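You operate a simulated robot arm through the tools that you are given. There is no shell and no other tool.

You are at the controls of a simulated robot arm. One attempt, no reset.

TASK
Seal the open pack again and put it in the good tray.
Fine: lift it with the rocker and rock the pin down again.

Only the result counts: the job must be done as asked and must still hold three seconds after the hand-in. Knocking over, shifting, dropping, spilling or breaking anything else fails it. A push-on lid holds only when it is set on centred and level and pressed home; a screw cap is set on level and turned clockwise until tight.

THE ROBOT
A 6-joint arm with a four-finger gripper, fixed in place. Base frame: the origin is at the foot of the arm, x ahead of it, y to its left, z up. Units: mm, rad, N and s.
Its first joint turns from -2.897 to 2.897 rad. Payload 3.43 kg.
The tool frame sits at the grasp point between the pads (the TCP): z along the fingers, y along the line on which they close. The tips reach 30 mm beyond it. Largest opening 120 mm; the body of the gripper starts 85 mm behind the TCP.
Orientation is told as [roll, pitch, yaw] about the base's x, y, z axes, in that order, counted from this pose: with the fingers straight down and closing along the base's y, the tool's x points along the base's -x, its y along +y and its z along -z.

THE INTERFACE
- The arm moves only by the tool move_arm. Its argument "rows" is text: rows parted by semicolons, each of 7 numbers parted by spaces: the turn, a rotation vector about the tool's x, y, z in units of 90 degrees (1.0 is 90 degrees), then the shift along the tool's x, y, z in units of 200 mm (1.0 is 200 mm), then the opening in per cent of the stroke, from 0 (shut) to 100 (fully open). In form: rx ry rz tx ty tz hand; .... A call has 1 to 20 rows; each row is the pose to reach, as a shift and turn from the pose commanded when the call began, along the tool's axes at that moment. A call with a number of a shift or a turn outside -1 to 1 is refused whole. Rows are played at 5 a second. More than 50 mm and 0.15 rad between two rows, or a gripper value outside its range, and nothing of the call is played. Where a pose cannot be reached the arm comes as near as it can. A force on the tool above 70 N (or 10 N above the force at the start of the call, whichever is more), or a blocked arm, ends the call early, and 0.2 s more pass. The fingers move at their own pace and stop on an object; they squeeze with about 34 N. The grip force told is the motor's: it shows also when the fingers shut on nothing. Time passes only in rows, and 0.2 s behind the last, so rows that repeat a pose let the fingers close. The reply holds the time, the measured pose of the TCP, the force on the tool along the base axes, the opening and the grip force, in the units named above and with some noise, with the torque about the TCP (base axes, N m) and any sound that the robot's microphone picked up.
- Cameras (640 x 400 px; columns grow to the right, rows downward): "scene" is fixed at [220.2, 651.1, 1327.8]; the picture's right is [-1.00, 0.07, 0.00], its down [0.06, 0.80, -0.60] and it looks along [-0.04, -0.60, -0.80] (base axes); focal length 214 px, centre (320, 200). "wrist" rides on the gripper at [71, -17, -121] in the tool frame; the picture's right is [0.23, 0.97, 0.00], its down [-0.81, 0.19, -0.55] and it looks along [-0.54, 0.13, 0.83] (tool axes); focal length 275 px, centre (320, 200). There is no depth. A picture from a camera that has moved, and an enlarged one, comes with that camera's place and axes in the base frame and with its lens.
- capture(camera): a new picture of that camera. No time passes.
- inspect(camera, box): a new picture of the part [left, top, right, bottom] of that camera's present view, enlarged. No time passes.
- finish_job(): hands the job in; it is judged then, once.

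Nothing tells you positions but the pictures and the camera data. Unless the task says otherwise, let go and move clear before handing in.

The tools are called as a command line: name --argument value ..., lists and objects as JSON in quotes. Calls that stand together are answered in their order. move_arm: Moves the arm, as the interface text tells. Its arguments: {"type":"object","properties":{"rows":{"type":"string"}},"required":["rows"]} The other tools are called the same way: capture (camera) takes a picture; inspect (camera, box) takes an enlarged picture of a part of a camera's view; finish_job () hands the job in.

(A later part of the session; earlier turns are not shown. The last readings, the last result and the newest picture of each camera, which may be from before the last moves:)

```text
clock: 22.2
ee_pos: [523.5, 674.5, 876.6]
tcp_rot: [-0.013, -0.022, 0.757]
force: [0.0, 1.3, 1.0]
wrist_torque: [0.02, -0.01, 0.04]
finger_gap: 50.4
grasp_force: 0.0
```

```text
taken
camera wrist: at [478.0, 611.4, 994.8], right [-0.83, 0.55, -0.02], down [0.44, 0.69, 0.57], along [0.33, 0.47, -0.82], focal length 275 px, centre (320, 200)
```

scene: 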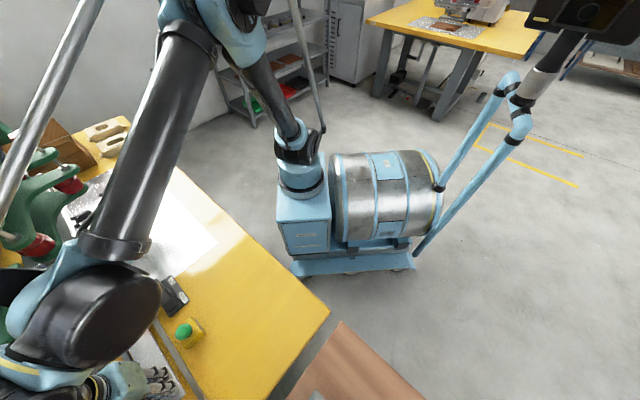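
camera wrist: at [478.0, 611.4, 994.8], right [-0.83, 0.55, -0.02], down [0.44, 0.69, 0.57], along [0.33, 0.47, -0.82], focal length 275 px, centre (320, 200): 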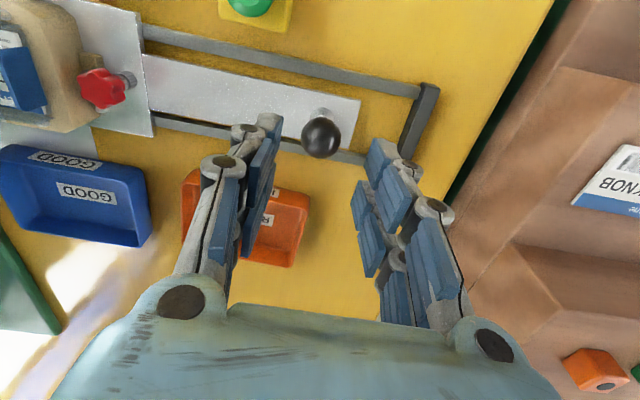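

Now the gripper closes along the rail, with the ball between. I'll level the tool, lower around the ball and narrow the fingers to a loose cage.

move_arm --rows "-0.004 0.007 0 -0.007 0.004 0.12 42; -0.0083 0.014 0 -0.0075 0.0005 0.25 42; -0.0083 0.014 0 -0.0075 0.0005 0.38 42; -0.0083 0.014 0 -0.0075 0.0005 0.38 42; -0.0083 0.014 0 -0.0075 0.0005 0.38 28; -0.0083 0.014 0 -0.0075 0.0005 0.38 28"

capture --camera "wrist"

```text
clock: 23.6
ee_pos: [523.9, 673.8, 801.5]
tcp_rot: [-0.003, -0.001, 0.753]
force: [0.5, -0.8, 0.2]
wrist_torque: [-0.01, 0.05, 0.03]
finger_gap: 33.3
grasp_force: 0.0
```

```text
taken
camera wrist: at [482.4, 611.6, 921.6], right [-0.83, 0.55, 0.0], down [0.46, 0.7, 0.55], along [0.31, 0.46, -0.83], focal length 275 px, centre (320, 200)
```

wrist: 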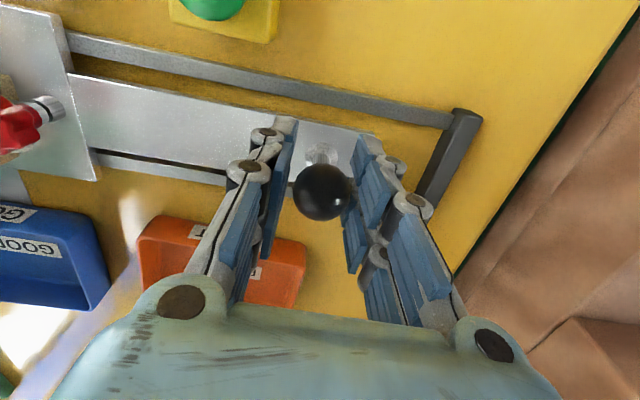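

The ball is loosely caged with no load. I'll push the slide along +u in gentle rows.

move_arm --rows "0 0 0 -0.0005 -0.05 0 28; 0 0 0 -0.001 -0.1 0 28; 0 0 0 -0.0015 -0.15 0 28; 0 0 0 -0.002 -0.2 0 28; 0 0 0 -0.0025 -0.25 0 28; 0 0 0 -0.003 -0.3 0 28; 0 0 0 -0.003 -0.3 0 28"

capture --camera "wrist"

capture --camera "scene"

```text
clock: 25.2
ee_pos: [568.1, 629.9, 800.8]
tcp_rot: [-0.001, -0.001, 0.754]
force: [-0.2, 0.4, -0.1]
wrist_torque: [0.0, 0.01, 0.0]
finger_gap: 34.1
grasp_force: 0.8
```

```text
taken
camera wrist: at [526.7, 568.0, 920.6], right [-0.83, 0.55, 0.0], down [0.46, 0.7, 0.55], along [0.31, 0.46, -0.83], focal length 275 px, centre (320, 200)
```

wrist: 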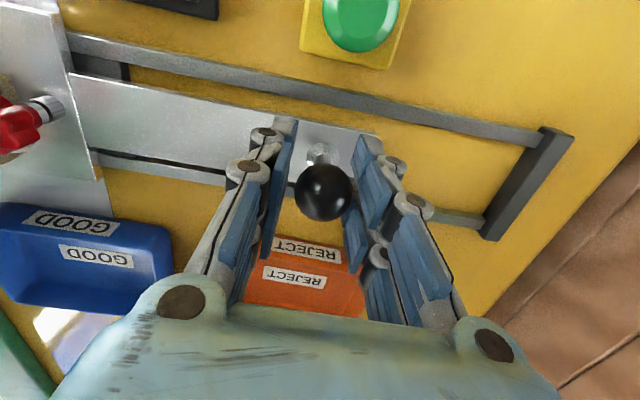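

```text
taken
```

scene: 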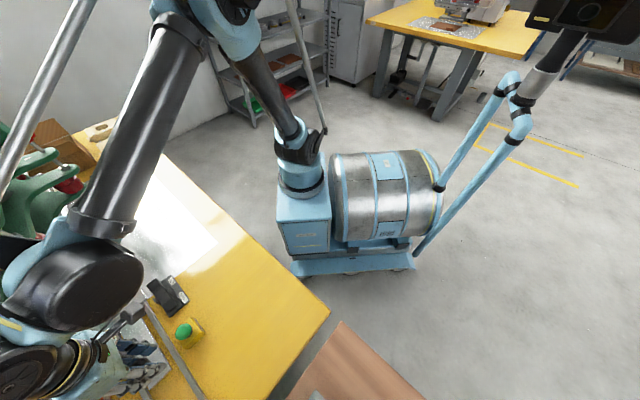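

The slide runs freely now. I'll continue pushing 60 mm.

move_arm --rows "0 0 0 -0.0005 -0.05 0 28; 0 0 0 -0.001 -0.1 0 28; 0 0 0 -0.0015 -0.15 0 28; 0 0 0 -0.002 -0.2 0 28; 0 0 0 -0.0025 -0.25 0 28; 0 0 0 -0.003 -0.3 0 28; 0 0 0 -0.003 -0.3 0 28"

capture --camera "wrist"

capture --camera "scene"

```text
clock: 26.8
ee_pos: [608.0, 588.5, 801.2]
tcp_rot: [-0.003, -0.001, 0.755]
force: [-0.9, 0.2, 0.8]
wrist_torque: [-0.02, -0.01, -0.02]
finger_gap: 33.6
grasp_force: 0.2
```

```text
taken
camera wrist: at [566.6, 526.3, 920.5], right [-0.83, 0.55, 0.0], down [0.46, 0.7, 0.55], along [0.31, 0.46, -0.83], focal length 275 px, centre (320, 200)
```

wrist: 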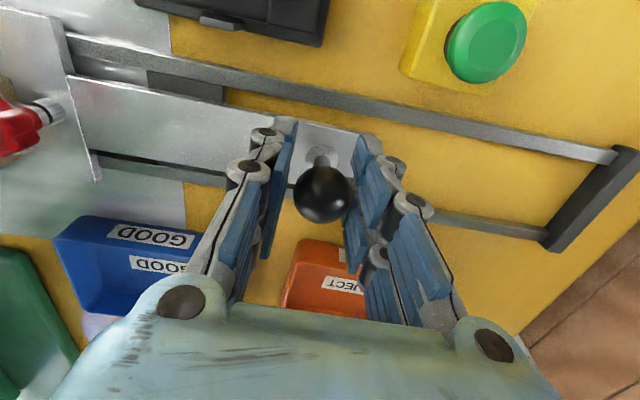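

```text
taken
```

scene: 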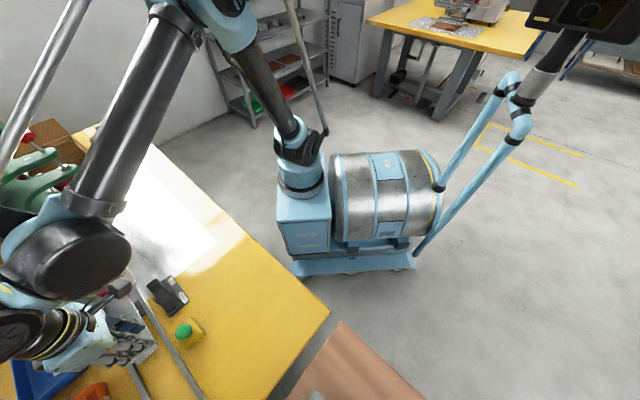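

About 163 mm of travel so far with no resistance. I'll keep pushing in smaller steps toward the stop.

move_arm --rows "0 0 0 -0.0005 -0.04 0 28; 0 0 0 -0.001 -0.08 0 28; 0 0 0 -0.0012 -0.12 0 28; 0 0 0 -0.0016 -0.16 0 28; 0 0 0 -0.002 -0.2 0 28; 0 0 0 -0.002 -0.2 0 28"

capture --camera "wrist"

capture --camera "scene"

```text
clock: 28.2
ee_pos: [635.2, 559.6, 801.1]
tcp_rot: [-0.002, 0.0, 0.753]
force: [-0.3, -0.3, -0.5]
wrist_torque: [0.02, 0.01, -0.02]
finger_gap: 34.3
grasp_force: 0.4
```

```text
taken
camera wrist: at [593.0, 497.0, 920.7], right [-0.83, 0.55, 0.0], down [0.46, 0.7, 0.55], along [0.31, 0.46, -0.83], focal length 275 px, centre (320, 200)
```

wrist: 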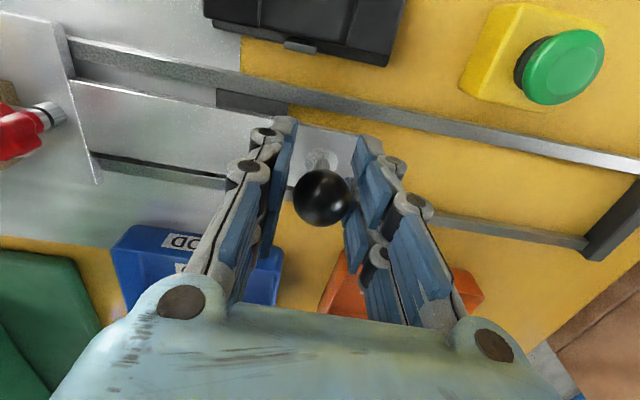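

```text
taken
```

scene: 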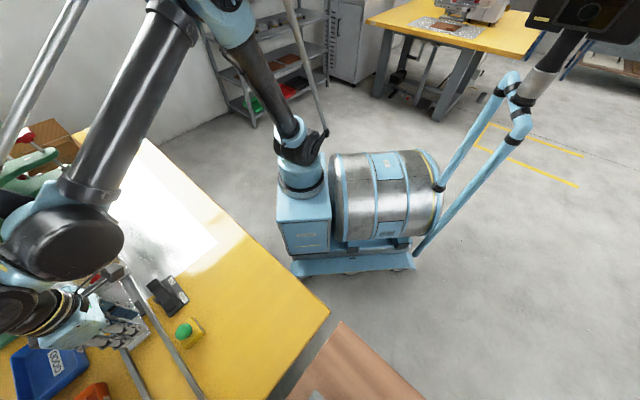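

Still free at about 203 mm of travel. I'll go on slowly to find the stop.

move_arm --rows "0 0 0 -0.0005 -0.03 0 28; 0 0 0 -0.0006 -0.06 0 28; 0 0 0 -0.0009 -0.09 0 28; 0 0 0 -0.0012 -0.12 0 28; 0 0 0 -0.0015 -0.15 0 28; 0 0 0 -0.0018 -0.18 0 28; 0 0 0 -0.002 -0.2 0 28; 0 0 0 -0.002 -0.2 0 28"

capture --camera "wrist"

capture --camera "scene"

```text
clock: 30.0
ee_pos: [664.8, 529.2, 799.8]
tcp_rot: [-0.001, 0.0, 0.754]
force: [-0.6, 1.6, -0.6]
wrist_torque: [0.0, -0.02, 0.01]
finger_gap: 34.3
grasp_force: 0.7
```

```text
taken
camera wrist: at [622.5, 468.1, 920.2], right [-0.83, 0.55, 0.0], down [0.46, 0.7, 0.55], along [0.31, 0.46, -0.83], focal length 275 px, centre (320, 200)
```

wrist: 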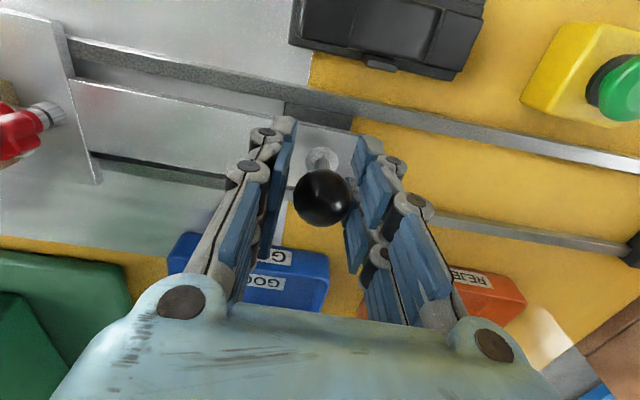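

```text
taken
```

scene: 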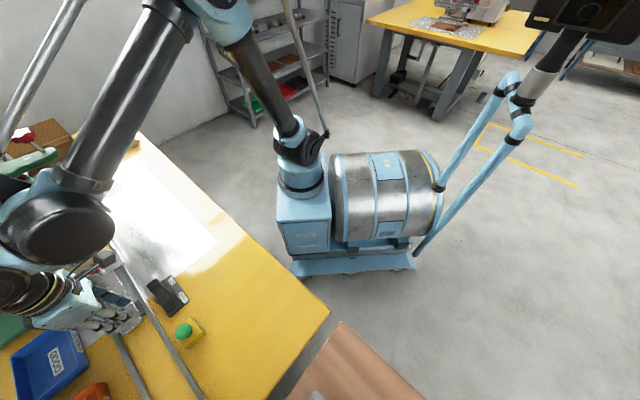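

Travel is about 246 mm and still no stop. I'll continue carefully in 25 mm, watching force.

move_arm --rows "0 0 0 -0.0003 -0.025 0 28; 0 0 0 -0.0005 -0.05 0 28; 0 0 0 -0.0007 -0.075 0 28; 0 0 0 -0.001 -0.1 0 28; 0 0 0 -0.0012 -0.125 0 28; 0 0 0 -0.0012 -0.125 0 28"

capture --camera "wrist"

inspect --camera "scene" --box '[0, 80, 200, 400]'

```text
clock: 31.4
ee_pos: [680.9, 513.7, 800.3]
tcp_rot: [-0.002, 0.0, 0.754]
force: [-0.6, 0.2, -0.3]
wrist_torque: [-0.02, 0.01, -0.02]
finger_gap: 34.1
grasp_force: 0.1
```

```text
taken
camera wrist: at [640.3, 450.3, 921.0], right [-0.83, 0.55, 0.0], down [0.46, 0.7, 0.55], along [0.31, 0.46, -0.83], focal length 275 px, centre (320, 200)
```

wrist: 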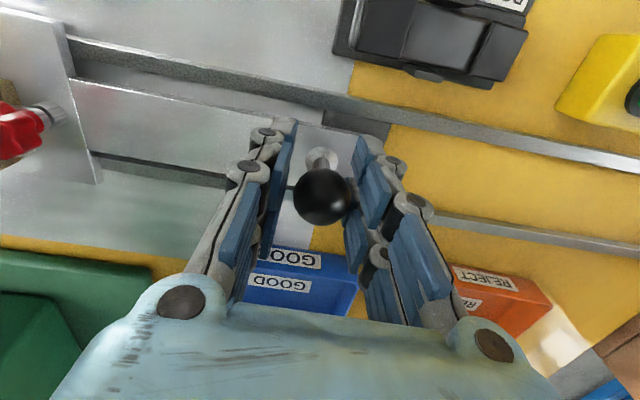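

```text
1.25 times, centred on (100, 240) of scene
camera zoom: at [220.2, 651.1, 1327.8], right [-1.0, 0.07, 0.0], down [0.06, 0.8, -0.6], along [-0.04, -0.6, -0.8], focal length 268 px, centre (595, 150)
```

zoom: 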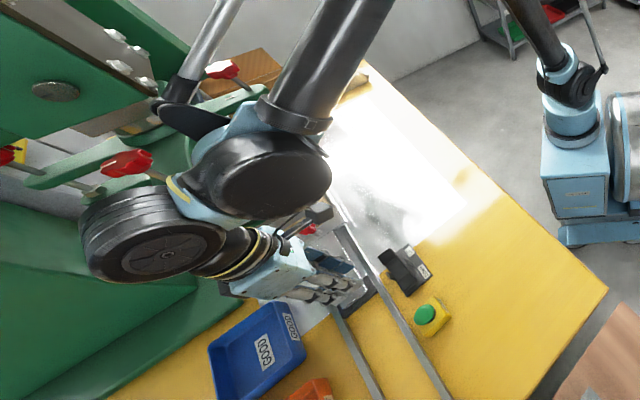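

The ball drifts about 5 mm to +v of the tool, so the rail is really at about -44.7°. I'll correct sideways while pushing on.

move_arm --rows "0 0 0 -0.01 -0.025 0 28; 0 0 0 -0.02 -0.05 0 28; 0 0 0 -0.028 -0.075 0 28; 0 0 0 -0.03 -0.1 0 28; 0 0 0 -0.031 -0.125 0 28; 0 0 0 -0.032 -0.15 0 28; 0 0 0 -0.032 -0.15 0 28"

capture --camera "wrist"

inspect --camera "scene" --box '[0, 80, 200, 400]'

```text
clock: 33.0
ee_pos: [704.9, 494.9, 800.3]
tcp_rot: [-0.003, 0.0, 0.754]
force: [0.1, -0.3, 0.5]
wrist_torque: [0.03, 0.01, 0.02]
finger_gap: 33.6
grasp_force: 0.1
```

```text
taken
camera wrist: at [664.1, 432.6, 920.8], right [-0.83, 0.55, 0.0], down [0.46, 0.7, 0.55], along [0.31, 0.46, -0.83], focal length 275 px, centre (320, 200)
```

wrist: 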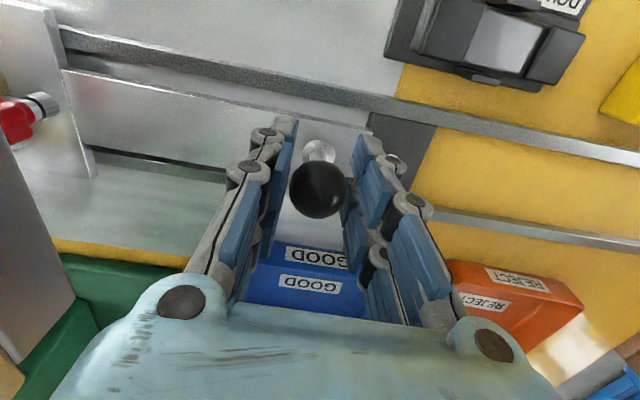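

```text
1.25 times, centred on (100, 240) of scene
camera zoom: at [220.2, 651.1, 1327.8], right [-1.0, 0.07, 0.0], down [0.06, 0.8, -0.6], along [-0.04, -0.6, -0.8], focal length 268 px, centre (595, 150)
```

zoom: 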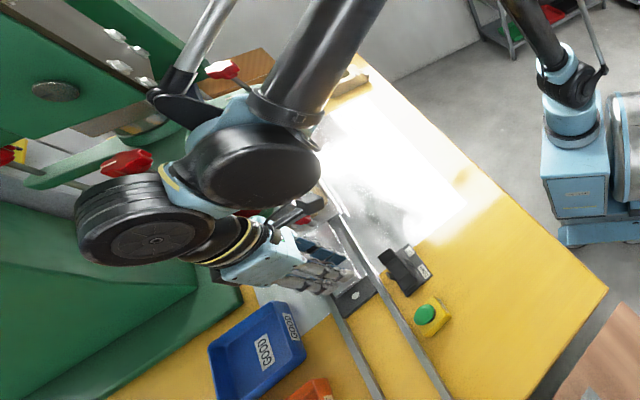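

Triangulating, the nest centre is now near u≈407 along the rail while the press head spans roughly u≈226 onward with its centre perhaps near 340, so I may be past it. I'll lift off the ball and back away to look at where the nest sits under the press.

move_arm --rows "0 0 0 0 0.005 -0.1 34; 0 0 0 0 0.005 -0.25 34; 0 0 0 0 0.005 -0.4 34; 0 0 0 0 0.15 -0.5 34; 0 0 0 0 0.35 -0.5 34; 0 0 0 0 0.55 -0.5 34; 0 0 0 0 0.75 -0.5 34; 0 0 0 0 0.95 -0.5 34; 0 0 0 0 0.95 -0.5 34"

capture --camera "scene"

capture --camera "wrist"

```text
clock: 35.0
ee_pos: [575.7, 634.7, 900.4]
tcp_rot: [-0.002, 0.001, 0.755]
force: [-0.3, 0.5, 0.2]
wrist_torque: [-0.02, -0.02, 0.01]
finger_gap: 41.1
grasp_force: 0.0
```

```text
taken
```

scene: 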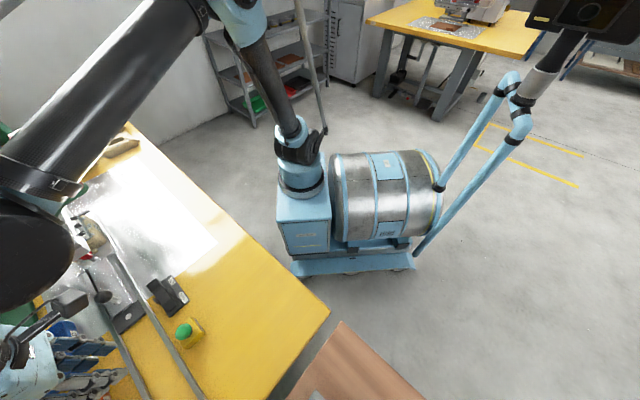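

```text
taken
camera wrist: at [534.0, 572.5, 1020.1], right [-0.83, 0.55, 0.0], down [0.46, 0.7, 0.55], along [0.31, 0.46, -0.83], focal length 275 px, centre (320, 200)
```

wrist: 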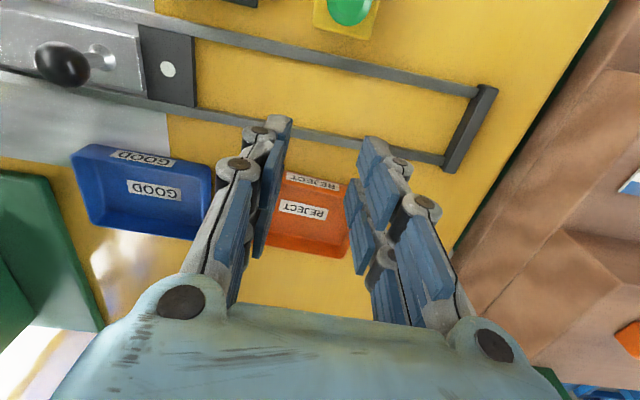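

I now see the ejector block with its white pin at about (673, 527), right under where the pack was. Let me enlarge the scene near the press.

inspect --camera "scene" --box '[50, 180, 150, 280]'

inspect --camera "scene" --box '[0, 100, 160, 340]'

```text
4.00 times, centred on (100, 230) of scene
camera zoom: at [220.2, 651.1, 1327.8], right [-1.0, 0.07, 0.0], down [0.06, 0.8, -0.6], along [-0.04, -0.6, -0.8], focal length 858 px, centre (1200, 80)
```

zoom: 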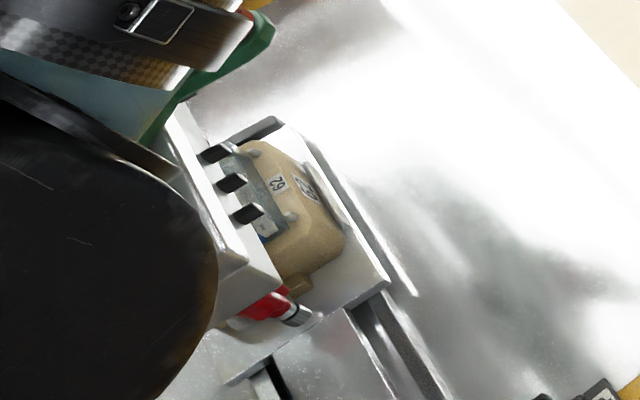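

```text
1.67 times, centred on (80, 220) of scene
camera zoom: at [220.2, 651.1, 1327.8], right [-1.0, 0.07, 0.0], down [0.06, 0.8, -0.6], along [-0.04, -0.6, -0.8], focal length 358 px, centre (720, 167)
```

zoom: 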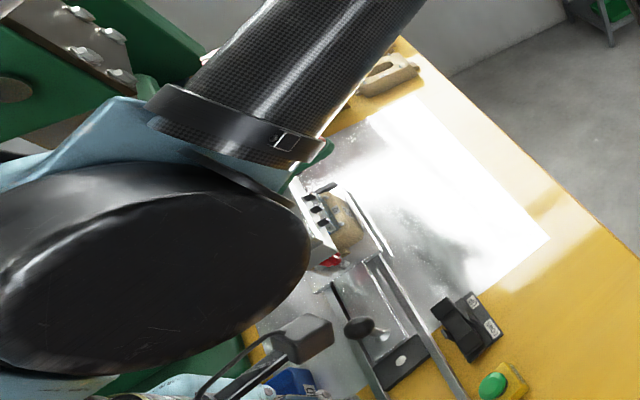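

The nest looks to be at the far end of the rail, and I need to know whether it is truly below the heated platen. I'll bring the camera round on the robot side (-v) of the press and look across at it.

move_arm --rows "0 0 0 0.2 0 -0.1 34; 0 0 0 0.4 0 -0.1 34; 0 0 0 0.6 0 -0.1 34; 0 0 0 0.8 0 -0.1 34; 0 0 0 1.0 0 -0.1 34; 0 0 0 1.0 -0.2 -0.1 34; 0 0 0 1.0 -0.4 -0.1 34; 0 0 0 1.0 -0.6 -0.1 34; 0 0 0 1.0 -0.8 -0.1 34; 0 0 0 1.0 -1.0 -0.1 34; 0 0 0 1.0 -1.0 -0.1 34"

capture --camera "wrist"

capture --camera "scene"

```text
clock: 37.4
ee_pos: [566.9, 353.4, 922.7]
tcp_rot: [-0.002, -0.001, 0.754]
force: [-0.1, 0.6, 1.3]
wrist_torque: [0.0, -0.01, -0.01]
finger_gap: 40.7
grasp_force: 0.0
```

```text
taken
camera wrist: at [526.1, 291.0, 1043.0], right [-0.83, 0.55, 0.0], down [0.46, 0.7, 0.55], along [0.31, 0.46, -0.83], focal length 275 px, centre (320, 200)
```

wrist: 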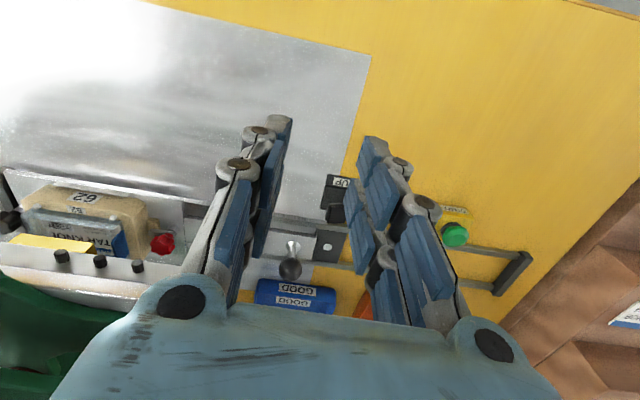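

```text
taken
```

scene: 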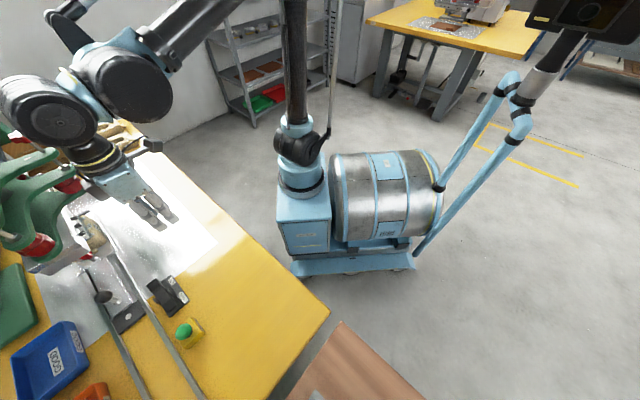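

I can now see the nest and the platen with its three heaters at the left edge. I'll yaw the tool to centre them in view.

move_arm --rows "0 0 0.09 0 -0.05 0 34; 0 0 0.18 0 -0.1 0 34; 0 0 0.27 0 -0.15 0 34; 0 0 0.36 0 -0.2 0 34; 0 0 0.36 0 -0.2 0 34"

capture --camera "wrist"

inspect --camera "wrist" --box '[100, 170, 330, 310]'

```text
clock: 38.6
ee_pos: [594.2, 323.1, 921.3]
tcp_rot: [-0.001, 0.0, 0.187]
force: [-0.4, 0.4, 0.0]
wrist_torque: [0.01, 0.0, -0.01]
finger_gap: 40.5
grasp_force: 0.1
```

```text
taken
camera wrist: at [526.1, 291.6, 1041.8], right [-0.41, 0.91, 0.0], down [0.76, 0.34, 0.55], along [0.51, 0.22, -0.83], focal length 275 px, centre (320, 200)
```

wrist: 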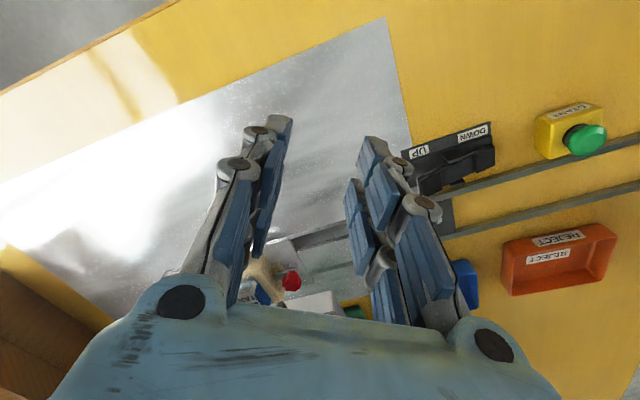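

```text
2.78 times, centred on (215, 240) of wrist
camera zoom: at [526.1, 291.6, 1041.8], right [-0.41, 0.91, 0.0], down [0.76, 0.34, 0.55], along [0.51, 0.22, -0.83], focal length 766 px, centre (612, 89)
```

zoom: 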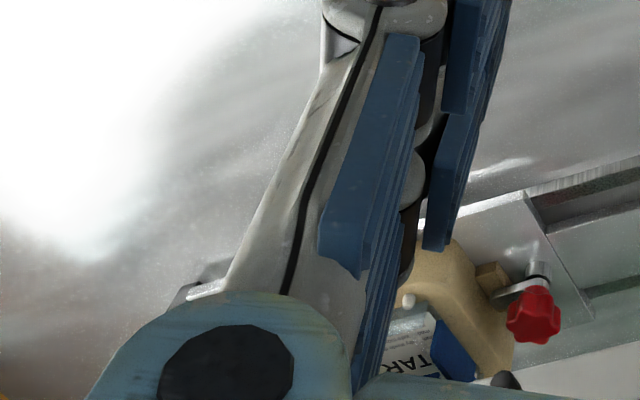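

The gripper body hides the press from here; I'll tilt the tool up so the camera looks more level at it.

move_arm --rows "0 -0.08 0 0 0 0 34; 0 -0.16 0 0 0 0 34; 0 -0.24 0 0 0 0 34; 0 -0.32 0 0 0 0 34; 0 -0.32 0 0 0 0 34"

capture --camera "wrist"

inspect --camera "wrist" --box '[200, 100, 400, 310]'

```text
clock: 39.8
ee_pos: [595.4, 322.5, 922.6]
tcp_rot: [-0.002, -0.506, 0.19]
force: [0.0, 0.3, 0.0]
wrist_torque: [-0.02, 0.02, -0.01]
finger_gap: 40.8
grasp_force: 0.0
```

```text
taken
camera wrist: at [478.9, 281.7, 992.3], right [-0.38, 0.92, -0.11], down [0.4, 0.27, 0.88], along [0.83, 0.29, -0.47], focal length 275 px, centre (320, 200)
```

wrist: 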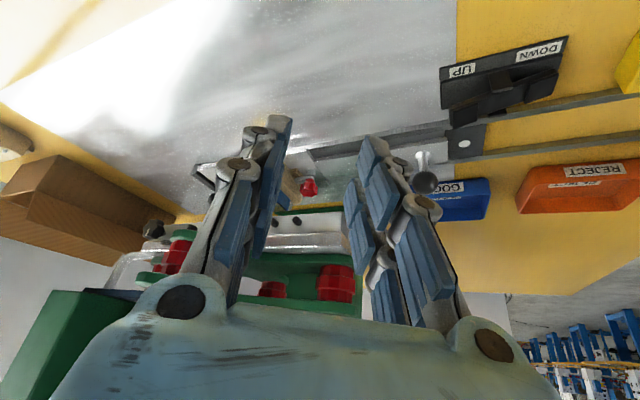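

```text
1.90 times, centred on (300, 205) of wrist
camera zoom: at [478.9, 281.7, 992.3], right [-0.38, 0.92, -0.11], down [0.4, 0.27, 0.88], along [0.83, 0.29, -0.47], focal length 524 px, centre (358, 190)
```

zoom: 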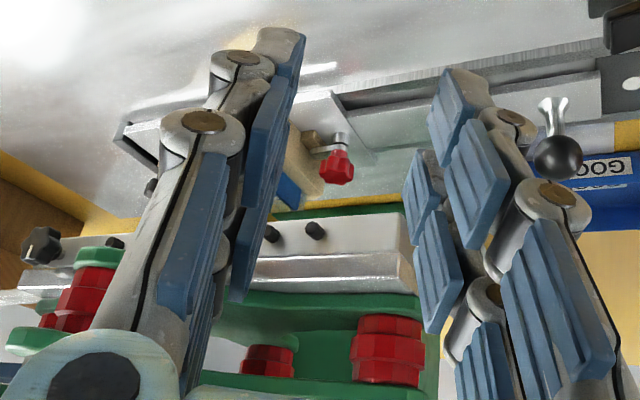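

The platen seems to extend further left behind the finger. I'll open the fingers fully and slide sideways for a clear view.

move_arm --rows "0 0 0 0 -0.15 0 100; 0 0 0 0 -0.3 0 100; 0 0 0 0 -0.45 0 100; 0 0 0 0 -0.45 0 100"

capture --camera "wrist"

inspect --camera "wrist" --box '[200, 100, 440, 310]'

```text
clock: 40.8
ee_pos: [612.5, 234.1, 919.7]
tcp_rot: [0.0, -0.505, 0.188]
force: [0.0, -0.3, -0.3]
wrist_torque: [0.0, -0.01, 0.01]
finger_gap: 120.0
grasp_force: 0.1
```

```text
taken
camera wrist: at [496.2, 194.3, 991.2], right [-0.38, 0.92, -0.11], down [0.4, 0.27, 0.88], along [0.83, 0.29, -0.47], focal length 275 px, centre (320, 200)
```

wrist: 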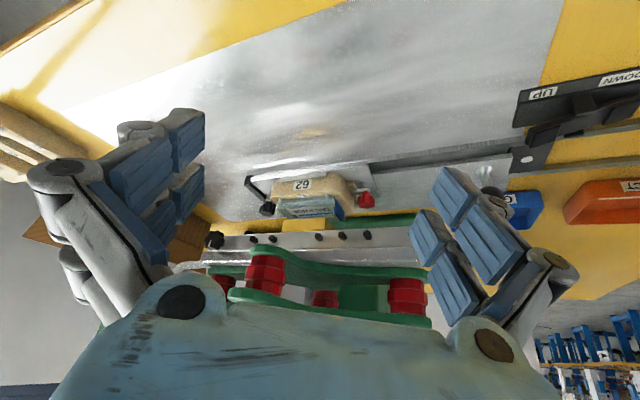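

```text
1.90 times, centred on (320, 205) of wrist
camera zoom: at [496.2, 194.3, 991.2], right [-0.38, 0.92, -0.11], down [0.4, 0.27, 0.88], along [0.83, 0.29, -0.47], focal length 524 px, centre (320, 190)
```

zoom: 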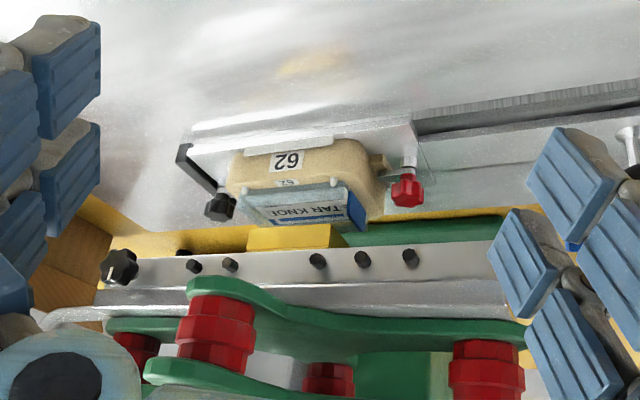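

Now it's clear: the platen is a long bar and the yellow sealing die hangs right over where the nest now stands; the slide is near its far stop. I'll zoom in to see how much gap is left at the stop.

inspect --camera "wrist" --box '[235, 160, 345, 250]'

inspect --camera "wrist" --box '[235, 165, 295, 225]'

inspect --camera "wrist" --box '[270, 180, 380, 250]'

```text
4.44 times, centred on (290, 205) of wrist
camera zoom: at [496.2, 194.3, 991.2], right [-0.38, 0.92, -0.11], down [0.4, 0.27, 0.88], along [0.83, 0.29, -0.47], focal length 1224 px, centre (453, 178)
```

zoom: 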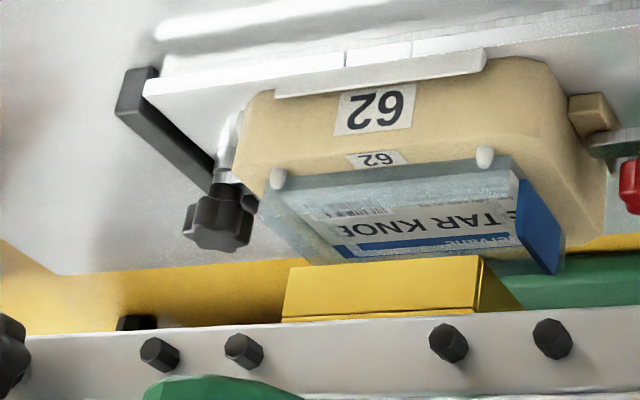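

```text
6.67 times, centred on (265, 195) of wrist
camera zoom: at [496.2, 194.3, 991.2], right [-0.38, 0.92, -0.11], down [0.4, 0.27, 0.88], along [0.83, 0.29, -0.47], focal length 1835 px, centre (687, 233)
```

zoom: 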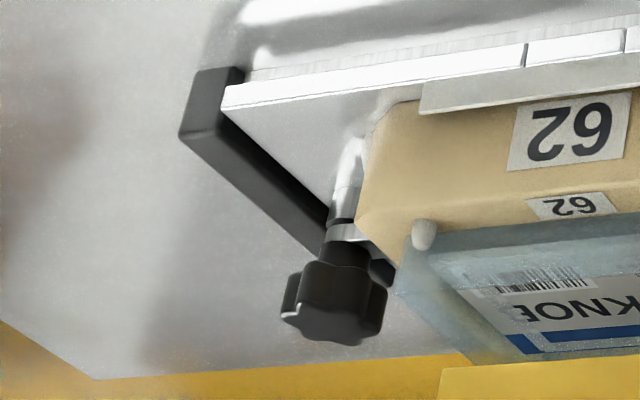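

```text
5.71 times, centred on (325, 215) of wrist
camera zoom: at [496.2, 194.3, 991.2], right [-0.38, 0.92, -0.11], down [0.4, 0.27, 0.88], along [0.83, 0.29, -0.47], focal length 1573 px, centre (291, 114)
```

zoom: 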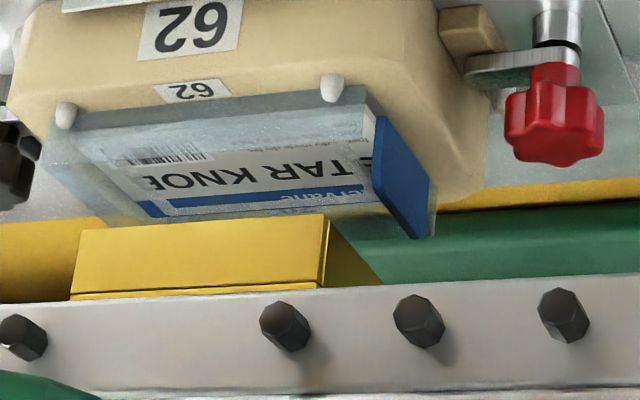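

The nest's seal trace lies under the yellow die and the carriage is essentially at the far bracket. I'll level the tool, turn it in line with the rail with fingers closed, then nudge the ball from behind firmly to the stop.

move_arm --rows "0 0.08 0 0 0 0 0; 0 0.16 0 0 0 0 0; 0 0.24 0 0 0 0 0; 0 0.3215 0 0 0 0 0; 0 0.3215 0 0 0 0 0"

move_arm --rows "0 0 0.089 0.085 0.124 0 0; 0 0 0.178 0.17 0.248 0 0; 0 0 0.267 0.256 0.372 0 0; 0 0 0.356 0.342 0.495 0 0; 0 0 0.445 0.427 0.62 0 0; 0 0 0.534 0.513 0.743 0 0; 0 0 0.623 0.598 0.867 0 0; 0 0 0.623 0.598 0.867 0 0"

```text
clock: 42.0
ee_pos: [611.9, 233.1, 921.5]
tcp_rot: [0.001, 0.002, 0.19]
force: [0.9, 0.5, -0.5]
wrist_torque: [0.03, 0.03, -0.02]
finger_gap: 0.1
grasp_force: 33.1
```

```text
clock: 43.8
ee_pos: [461.9, 381.8, 922.4]
tcp_rot: [-0.001, 0.0, -0.792]
force: [-0.2, 0.0, -0.4]
wrist_torque: [-0.03, -0.03, 0.02]
finger_gap: 0.2
grasp_force: 33.7
```

Tool is level and aligned. I'll now move across to behind the ball at height.

move_arm --rows "0 0 0 0 0.2 0 0; 0 0 0 0 0.4 0 0; 0 0 0 0 0.6 0 0; 0 0 0 0 0.8 0 0; 0 0 0 0 1.0 0 0; 0 0 0 0 1.0 0 0"

move_arm --rows "0 0 0 0 0.14 0 0; 0 0 0 -0.1 0.27 0 0; 0 0 0 -0.25 0.27 0 0; 0 0 0 -0.25 0.27 0.15 0; 0 0 0 -0.25 0.27 0.15 0"

capture --camera "wrist"

```text
clock: 45.2
ee_pos: [604.9, 522.8, 921.2]
tcp_rot: [-0.002, -0.002, -0.792]
force: [0.2, 0.3, -0.6]
wrist_torque: [-0.02, 0.02, 0.02]
finger_gap: 0.0
grasp_force: 33.5
```

```text
clock: 46.4
ee_pos: [677.3, 524.4, 890.4]
tcp_rot: [0.0, 0.0, -0.791]
force: [-0.6, 0.0, 0.0]
wrist_torque: [-0.03, 0.0, -0.01]
finger_gap: 0.1
grasp_force: 33.0
```

```text
taken
camera wrist: at [613.7, 560.6, 1009.4], right [0.53, 0.85, 0.0], down [0.71, -0.44, 0.55], along [0.47, -0.29, -0.83], focal length 275 px, centre (320, 200)
```

wrist: 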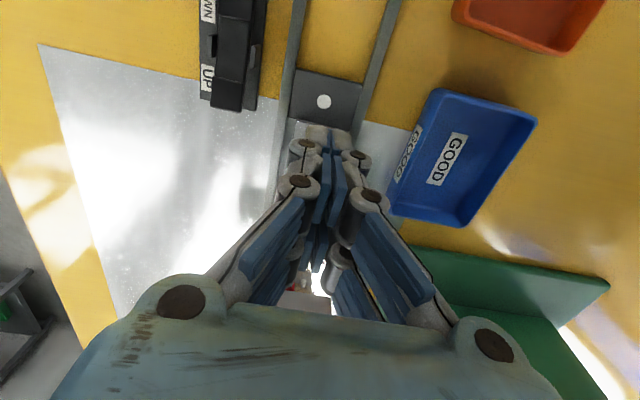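

The closed fingers are behind the ball with about 17 mm spare. I'll lower and then push slowly to the stop.

move_arm --rows "0 0 0 0 0 0.13 0; 0 0 0 0 0 0.26 0; 0 0 0 0 0 0.39 0; 0 0 0 0 0 0.39 0"

move_arm --rows "0 0 0 -0.025 0 0 0; 0 0 0 -0.05 0 0 0; 0 0 0 -0.075 0 0 0; 0 0 0 -0.09 0 0 0; 0 0 0 -0.1 0 0 0; 0 0 0 -0.11 0 0 0; 0 0 0 -0.12 0 0 0; 0 0 0 -0.13 0 0 0; 0 0 0 -0.14 0 0 0; 0 0 0 -0.14 0 0 0"

capture --camera "wrist"

```text
clock: 47.4
ee_pos: [677.9, 523.2, 812.5]
tcp_rot: [-0.002, 0.001, -0.79]
force: [-0.8, 0.1, -0.1]
wrist_torque: [-0.04, -0.02, 0.01]
finger_gap: 0.1
grasp_force: 33.9
```

```text
clock: 48.1
ee_pos: [673.0, 517.6, 821.9]
tcp_rot: [0.006, 0.001, -0.787]
force: [3.0, 1.1, -2.3]
wrist_torque: [-0.09, 0.2, 0.01]
finger_gap: 0.0
grasp_force: 32.9
stopped in row 3: the force on the tool passed its limit at 78 N (the readings are from after the stop); the commanded pose is now the measured one
```

```text
taken
camera wrist: at [608.8, 554.4, 940.5], right [0.53, 0.85, 0.01], down [0.71, -0.44, 0.55], along [0.47, -0.29, -0.83], focal length 275 px, centre (320, 200)
```

wrist: 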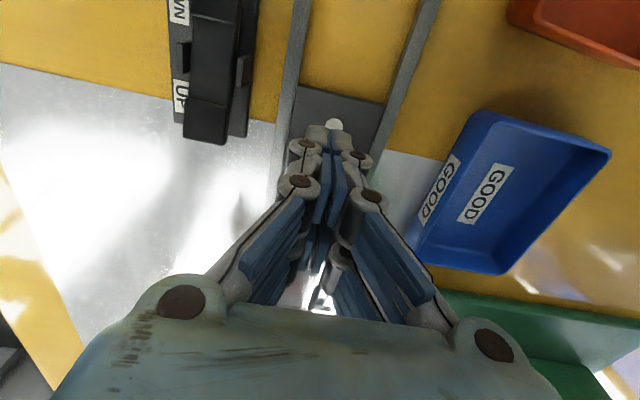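

The push met a hard resistance right where the ball was expected, so the slide is at its far stop; the fingers rode off the ball a little. I'll lift clear and check the ball's and nest's position.

move_arm --rows "0 0 0 0.05 0 -0.1 0; 0 0 0 0.1 0 -0.25 0; 0 0 0 0.25 0 -0.4 0; 0 0 0 0.4 0 -0.5 0; 0 0 0 0.4 0 -0.5 0"

capture --camera "wrist"

capture --camera "scene"

```text
clock: 49.3
ee_pos: [616.1, 572.9, 920.8]
tcp_rot: [0.005, 0.001, -0.786]
force: [-0.8, 0.6, -0.7]
wrist_torque: [0.0, 0.01, 0.01]
finger_gap: 0.0
grasp_force: 33.0
```

```text
taken
camera wrist: at [551.5, 609.2, 1039.9], right [0.53, 0.85, 0.01], down [0.71, -0.44, 0.55], along [0.47, -0.29, -0.83], focal length 275 px, centre (320, 200)
```

wrist: 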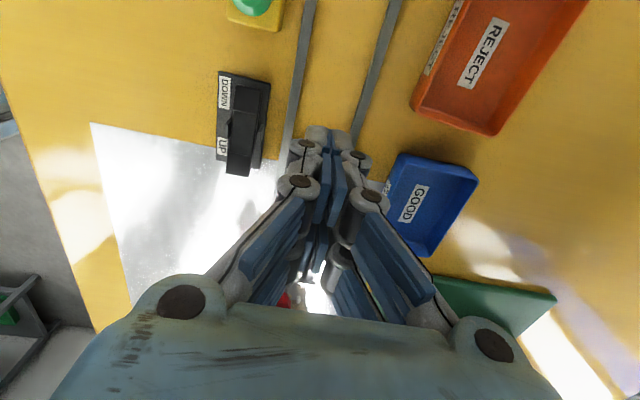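

```text
taken
```

scene: 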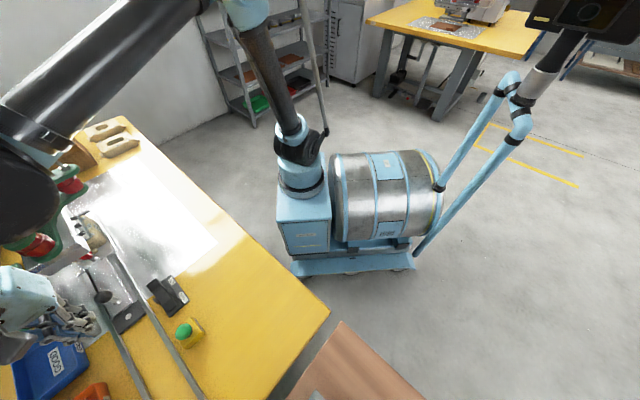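

The ball and nest look unmoved. I'll compare with the same enlarged scene view as before.

inspect --camera "scene" --box '[0, 100, 160, 340]'

inspect --camera "scene" --box '[50, 180, 150, 280]'

inspect --camera "wrist" --box '[190, 0, 300, 190]'

```text
1.67 times, centred on (80, 220) of scene
camera zoom: at [220.2, 651.1, 1327.8], right [-1.0, 0.07, 0.0], down [0.06, 0.8, -0.6], along [-0.04, -0.6, -0.8], focal length 358 px, centre (720, 167)
```

zoom: 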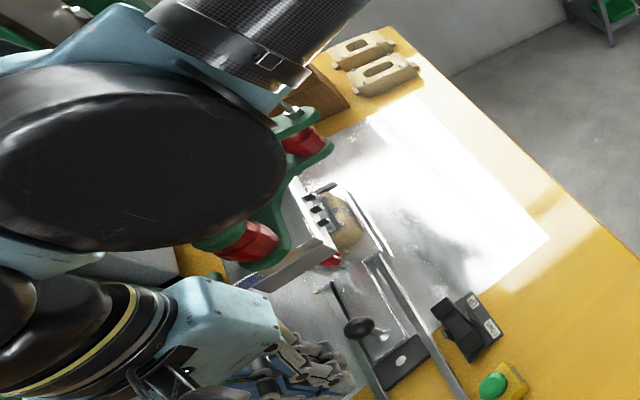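

```text
4.00 times, centred on (100, 230) of scene
camera zoom: at [220.2, 651.1, 1327.8], right [-1.0, 0.07, 0.0], down [0.06, 0.8, -0.6], along [-0.04, -0.6, -0.8], focal length 858 px, centre (1200, 80)
```

zoom: 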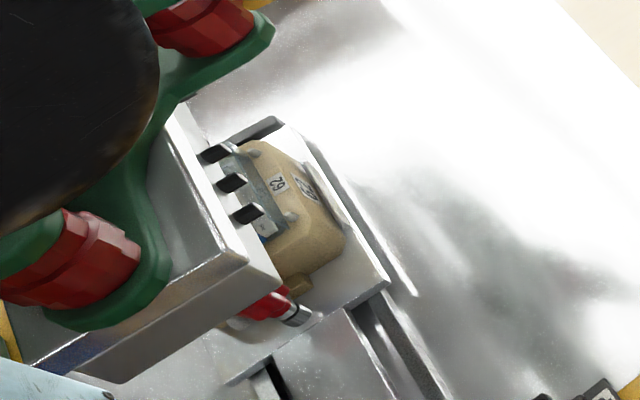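

```text
2.11 times, centred on (245, 95) of wrist
camera zoom: at [551.5, 609.2, 1039.9], right [0.53, 0.85, 0.01], down [0.71, -0.44, 0.55], along [0.47, -0.29, -0.83], focal length 580 px, centre (478, 421)
```

zoom: 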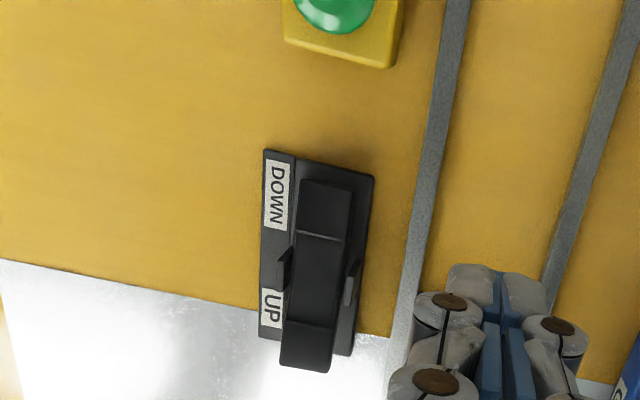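

The slide is at the stop. Next is START: I'll move above the green button at about (513, 577) and take a closer look.

move_arm --rows "0 0 0 0.09 -0.09 0 0; 0 0 0 0.19 -0.175 0 0; 0 0 0 0.285 -0.26 0.05 0; 0 0 0 0.378 -0.35 0.1 0; 0 0 0 0.378 -0.35 0.1 0"

capture --camera "wrist"

```text
clock: 50.5
ee_pos: [514.6, 576.6, 900.1]
tcp_rot: [0.007, -0.001, -0.788]
force: [-0.6, 0.0, 0.2]
wrist_torque: [-0.01, 0.03, 0.02]
finger_gap: 0.0
grasp_force: 33.8
```

```text
taken
camera wrist: at [450.0, 612.3, 1019.0], right [0.53, 0.85, 0.01], down [0.71, -0.44, 0.55], along [0.47, -0.29, -0.83], focal length 275 px, centre (320, 200)
```

wrist: 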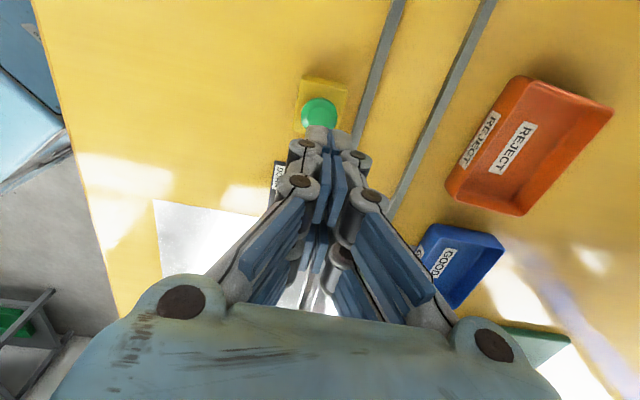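

The button is directly below the fingertips, about 32 mm wide near (511.5, 574, 780). I'll descend to just above it.

move_arm --rows "0 0 0 0 -0.01 0.13 0; 0 0 0 0 -0.02 0.26 0; 0 0 0 0 -0.02 0.38 0; 0 0 0 0 -0.02 0.38 0"

capture --camera "wrist"

```text
clock: 51.5
ee_pos: [510.4, 574.8, 823.7]
tcp_rot: [0.005, 0.001, -0.785]
force: [1.0, -0.2, 0.6]
wrist_torque: [-0.02, -0.02, 0.01]
finger_gap: 0.0
grasp_force: 33.3
```

```text
taken
camera wrist: at [446.5, 612.5, 944.1], right [0.53, 0.85, 0.01], down [0.71, -0.44, 0.55], along [0.47, -0.29, -0.83], focal length 275 px, centre (320, 200)
```

wrist: 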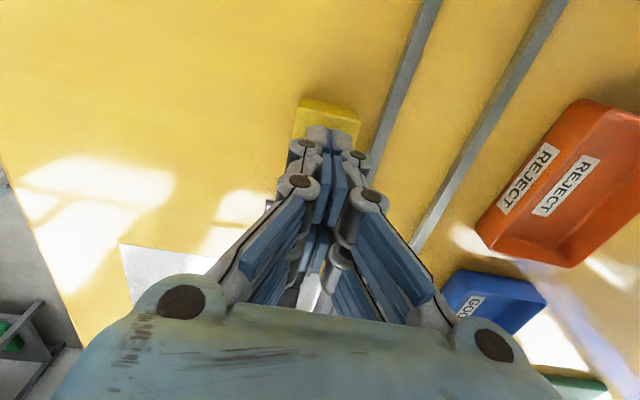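

The fingertips hide the button, as expected when directly above. I'll press down slowly and watch force and sound.

move_arm --rows "0 0 0 0 0 0.015 0; 0 0 0 0 0 0.03 0; 0 0 0 0 0 0.045 0; 0 0 0 0 0 0.055 0; 0 0 0 0 0 0.055 0"

```text
clock: 52.7
ee_pos: [510.3, 575.6, 813.4]
tcp_rot: [0.006, 0.0, -0.784]
force: [-0.2, -0.7, 1.5]
wrist_torque: [-0.02, 0.0, -0.01]
finger_gap: 0.0
grasp_force: 33.3
```

move_arm --rows "0 0 0 0 0 0.0125 0; 0 0 0 0 0 0.025 0; 0 0 0 0 0 0.0375 0; 0 0 0 0 0 0.05 0; 0 0 0 0 0 0.05 0"

```text
clock: 53.9
ee_pos: [509.6, 575.4, 803.3]
tcp_rot: [0.007, 0.001, -0.784]
force: [2.4, 4.2, 35.6]
wrist_torque: [0.1, -0.08, -0.04]
finger_gap: 5.9
grasp_force: 33.4
heard: click
```

The button clicked. I'll lift off and watch the press cycle.

move_arm --rows "0 0 0 0 0 -0.1 0; 0 0 0 0 0 -0.3 0; 0 0 0 0 0 -0.5 0; 0 0 0 0 0 -0.5 0"

inspect --camera "scene" --box '[0, 100, 160, 340]'

capture --camera "wrist"

```text
clock: 54.9
ee_pos: [510.0, 573.6, 905.0]
tcp_rot: [0.005, 0.001, -0.787]
force: [-0.1, 0.1, -0.7]
wrist_torque: [0.0, 0.04, 0.02]
finger_gap: 0.0
grasp_force: 33.6
```

```text
1.67 times, centred on (80, 220) of scene
camera zoom: at [220.2, 651.1, 1327.8], right [-1.0, 0.07, 0.0], down [0.06, 0.8, -0.6], along [-0.04, -0.6, -0.8], focal length 358 px, centre (720, 167)
```

zoom: 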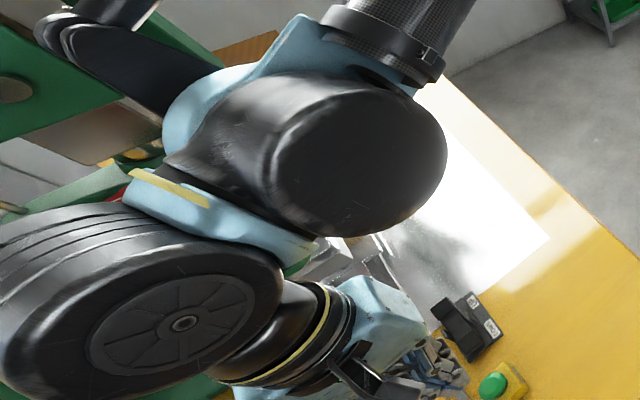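

```text
taken
camera wrist: at [445.1, 610.3, 1024.2], right [0.53, 0.85, 0.01], down [0.71, -0.44, 0.55], along [0.47, -0.29, -0.83], focal length 275 px, centre (320, 200)
```

wrist: 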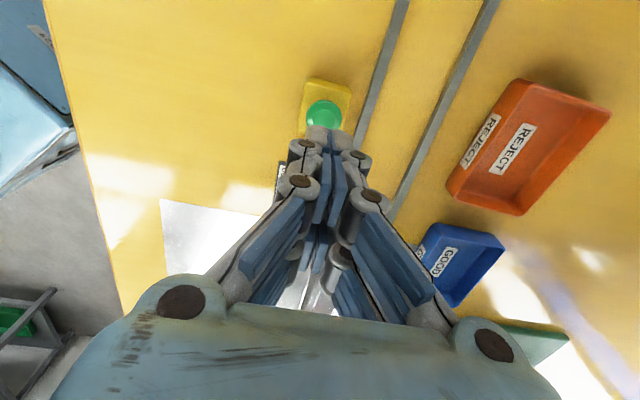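

The arm hides the press from the scene camera. I'll raise and tilt the wrist camera along the rail to watch it.

move_arm --rows "0 -0.08 0 0 0.1 -0.1 100; 0 -0.16 0 0 0.2 -0.2 100; 0 -0.24 0 0 0.3 -0.3 100; 0 -0.32 0 0 0.4 -0.4 100; 0 -0.36 0 0 0.5 -0.4 100; 0 -0.36 0 0 0.5 -0.4 100"

capture --camera "wrist"

inspect --camera "wrist" --box '[200, 160, 420, 310]'

```text
clock: 56.3
ee_pos: [578.0, 646.9, 985.8]
tcp_rot: [0.007, -0.567, -0.789]
force: [0.5, -0.1, -0.7]
wrist_torque: [-0.04, 0.0, 0.02]
finger_gap: 119.9
grasp_force: 0.0
```

```text
taken
camera wrist: at [476.1, 720.7, 1048.3], right [0.55, 0.83, -0.12], down [0.41, -0.14, 0.9], along [0.73, -0.55, -0.41], focal length 275 px, centre (320, 200)
```

wrist: 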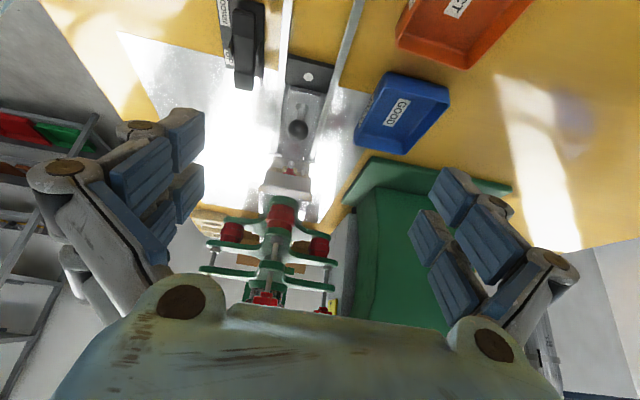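

```text
2.67 times, centred on (310, 235) of wrist
camera zoom: at [476.1, 720.7, 1048.3], right [0.55, 0.83, -0.12], down [0.41, -0.14, 0.9], along [0.73, -0.55, -0.41], focal length 734 px, centre (347, 107)
```

zoom: 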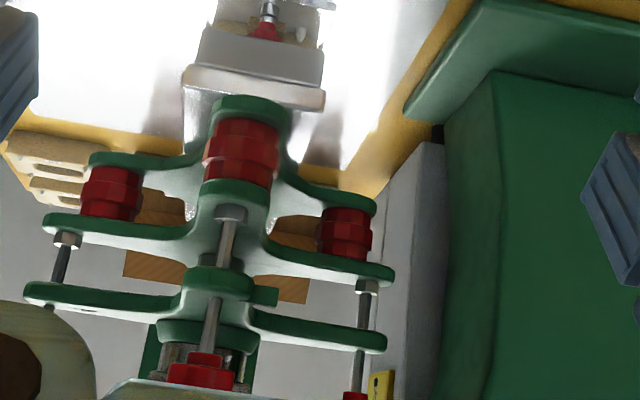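

The platen now appears about 29 mm lower than before, which puts the die on the card: the press is sealing. I'll wait and watch for it to rise.

move_arm --rows "0 0 0 0 0 0 100; 0 0 0 0 0 0 100; 0 0 0 0 0 0 100; 0 0 0 0 0 0 100; 0 0 0 0 0 0 100; 0 0 0 0 0 0 100; 0 0 0 0 0 0 100; 0 0 0 0 0 0 100; 0 0 0 0 0 0 100; 0 0 0 0 0 0 100"

inspect --camera "wrist" --box '[200, 160, 420, 310]'

```text
clock: 58.5
ee_pos: [578.5, 645.4, 985.6]
tcp_rot: [0.007, -0.565, -0.788]
force: [-0.3, 0.3, -0.4]
wrist_torque: [0.01, 0.0, -0.01]
finger_gap: 120.2
grasp_force: 0.0
```

```text
2.67 times, centred on (310, 235) of wrist
camera zoom: at [476.3, 720.5, 1048.3], right [0.55, 0.83, -0.12], down [0.41, -0.14, 0.9], along [0.73, -0.55, -0.41], focal length 734 px, centre (347, 107)
```

zoom: 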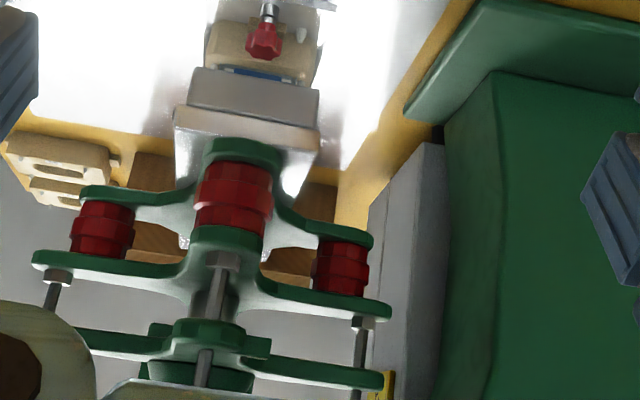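

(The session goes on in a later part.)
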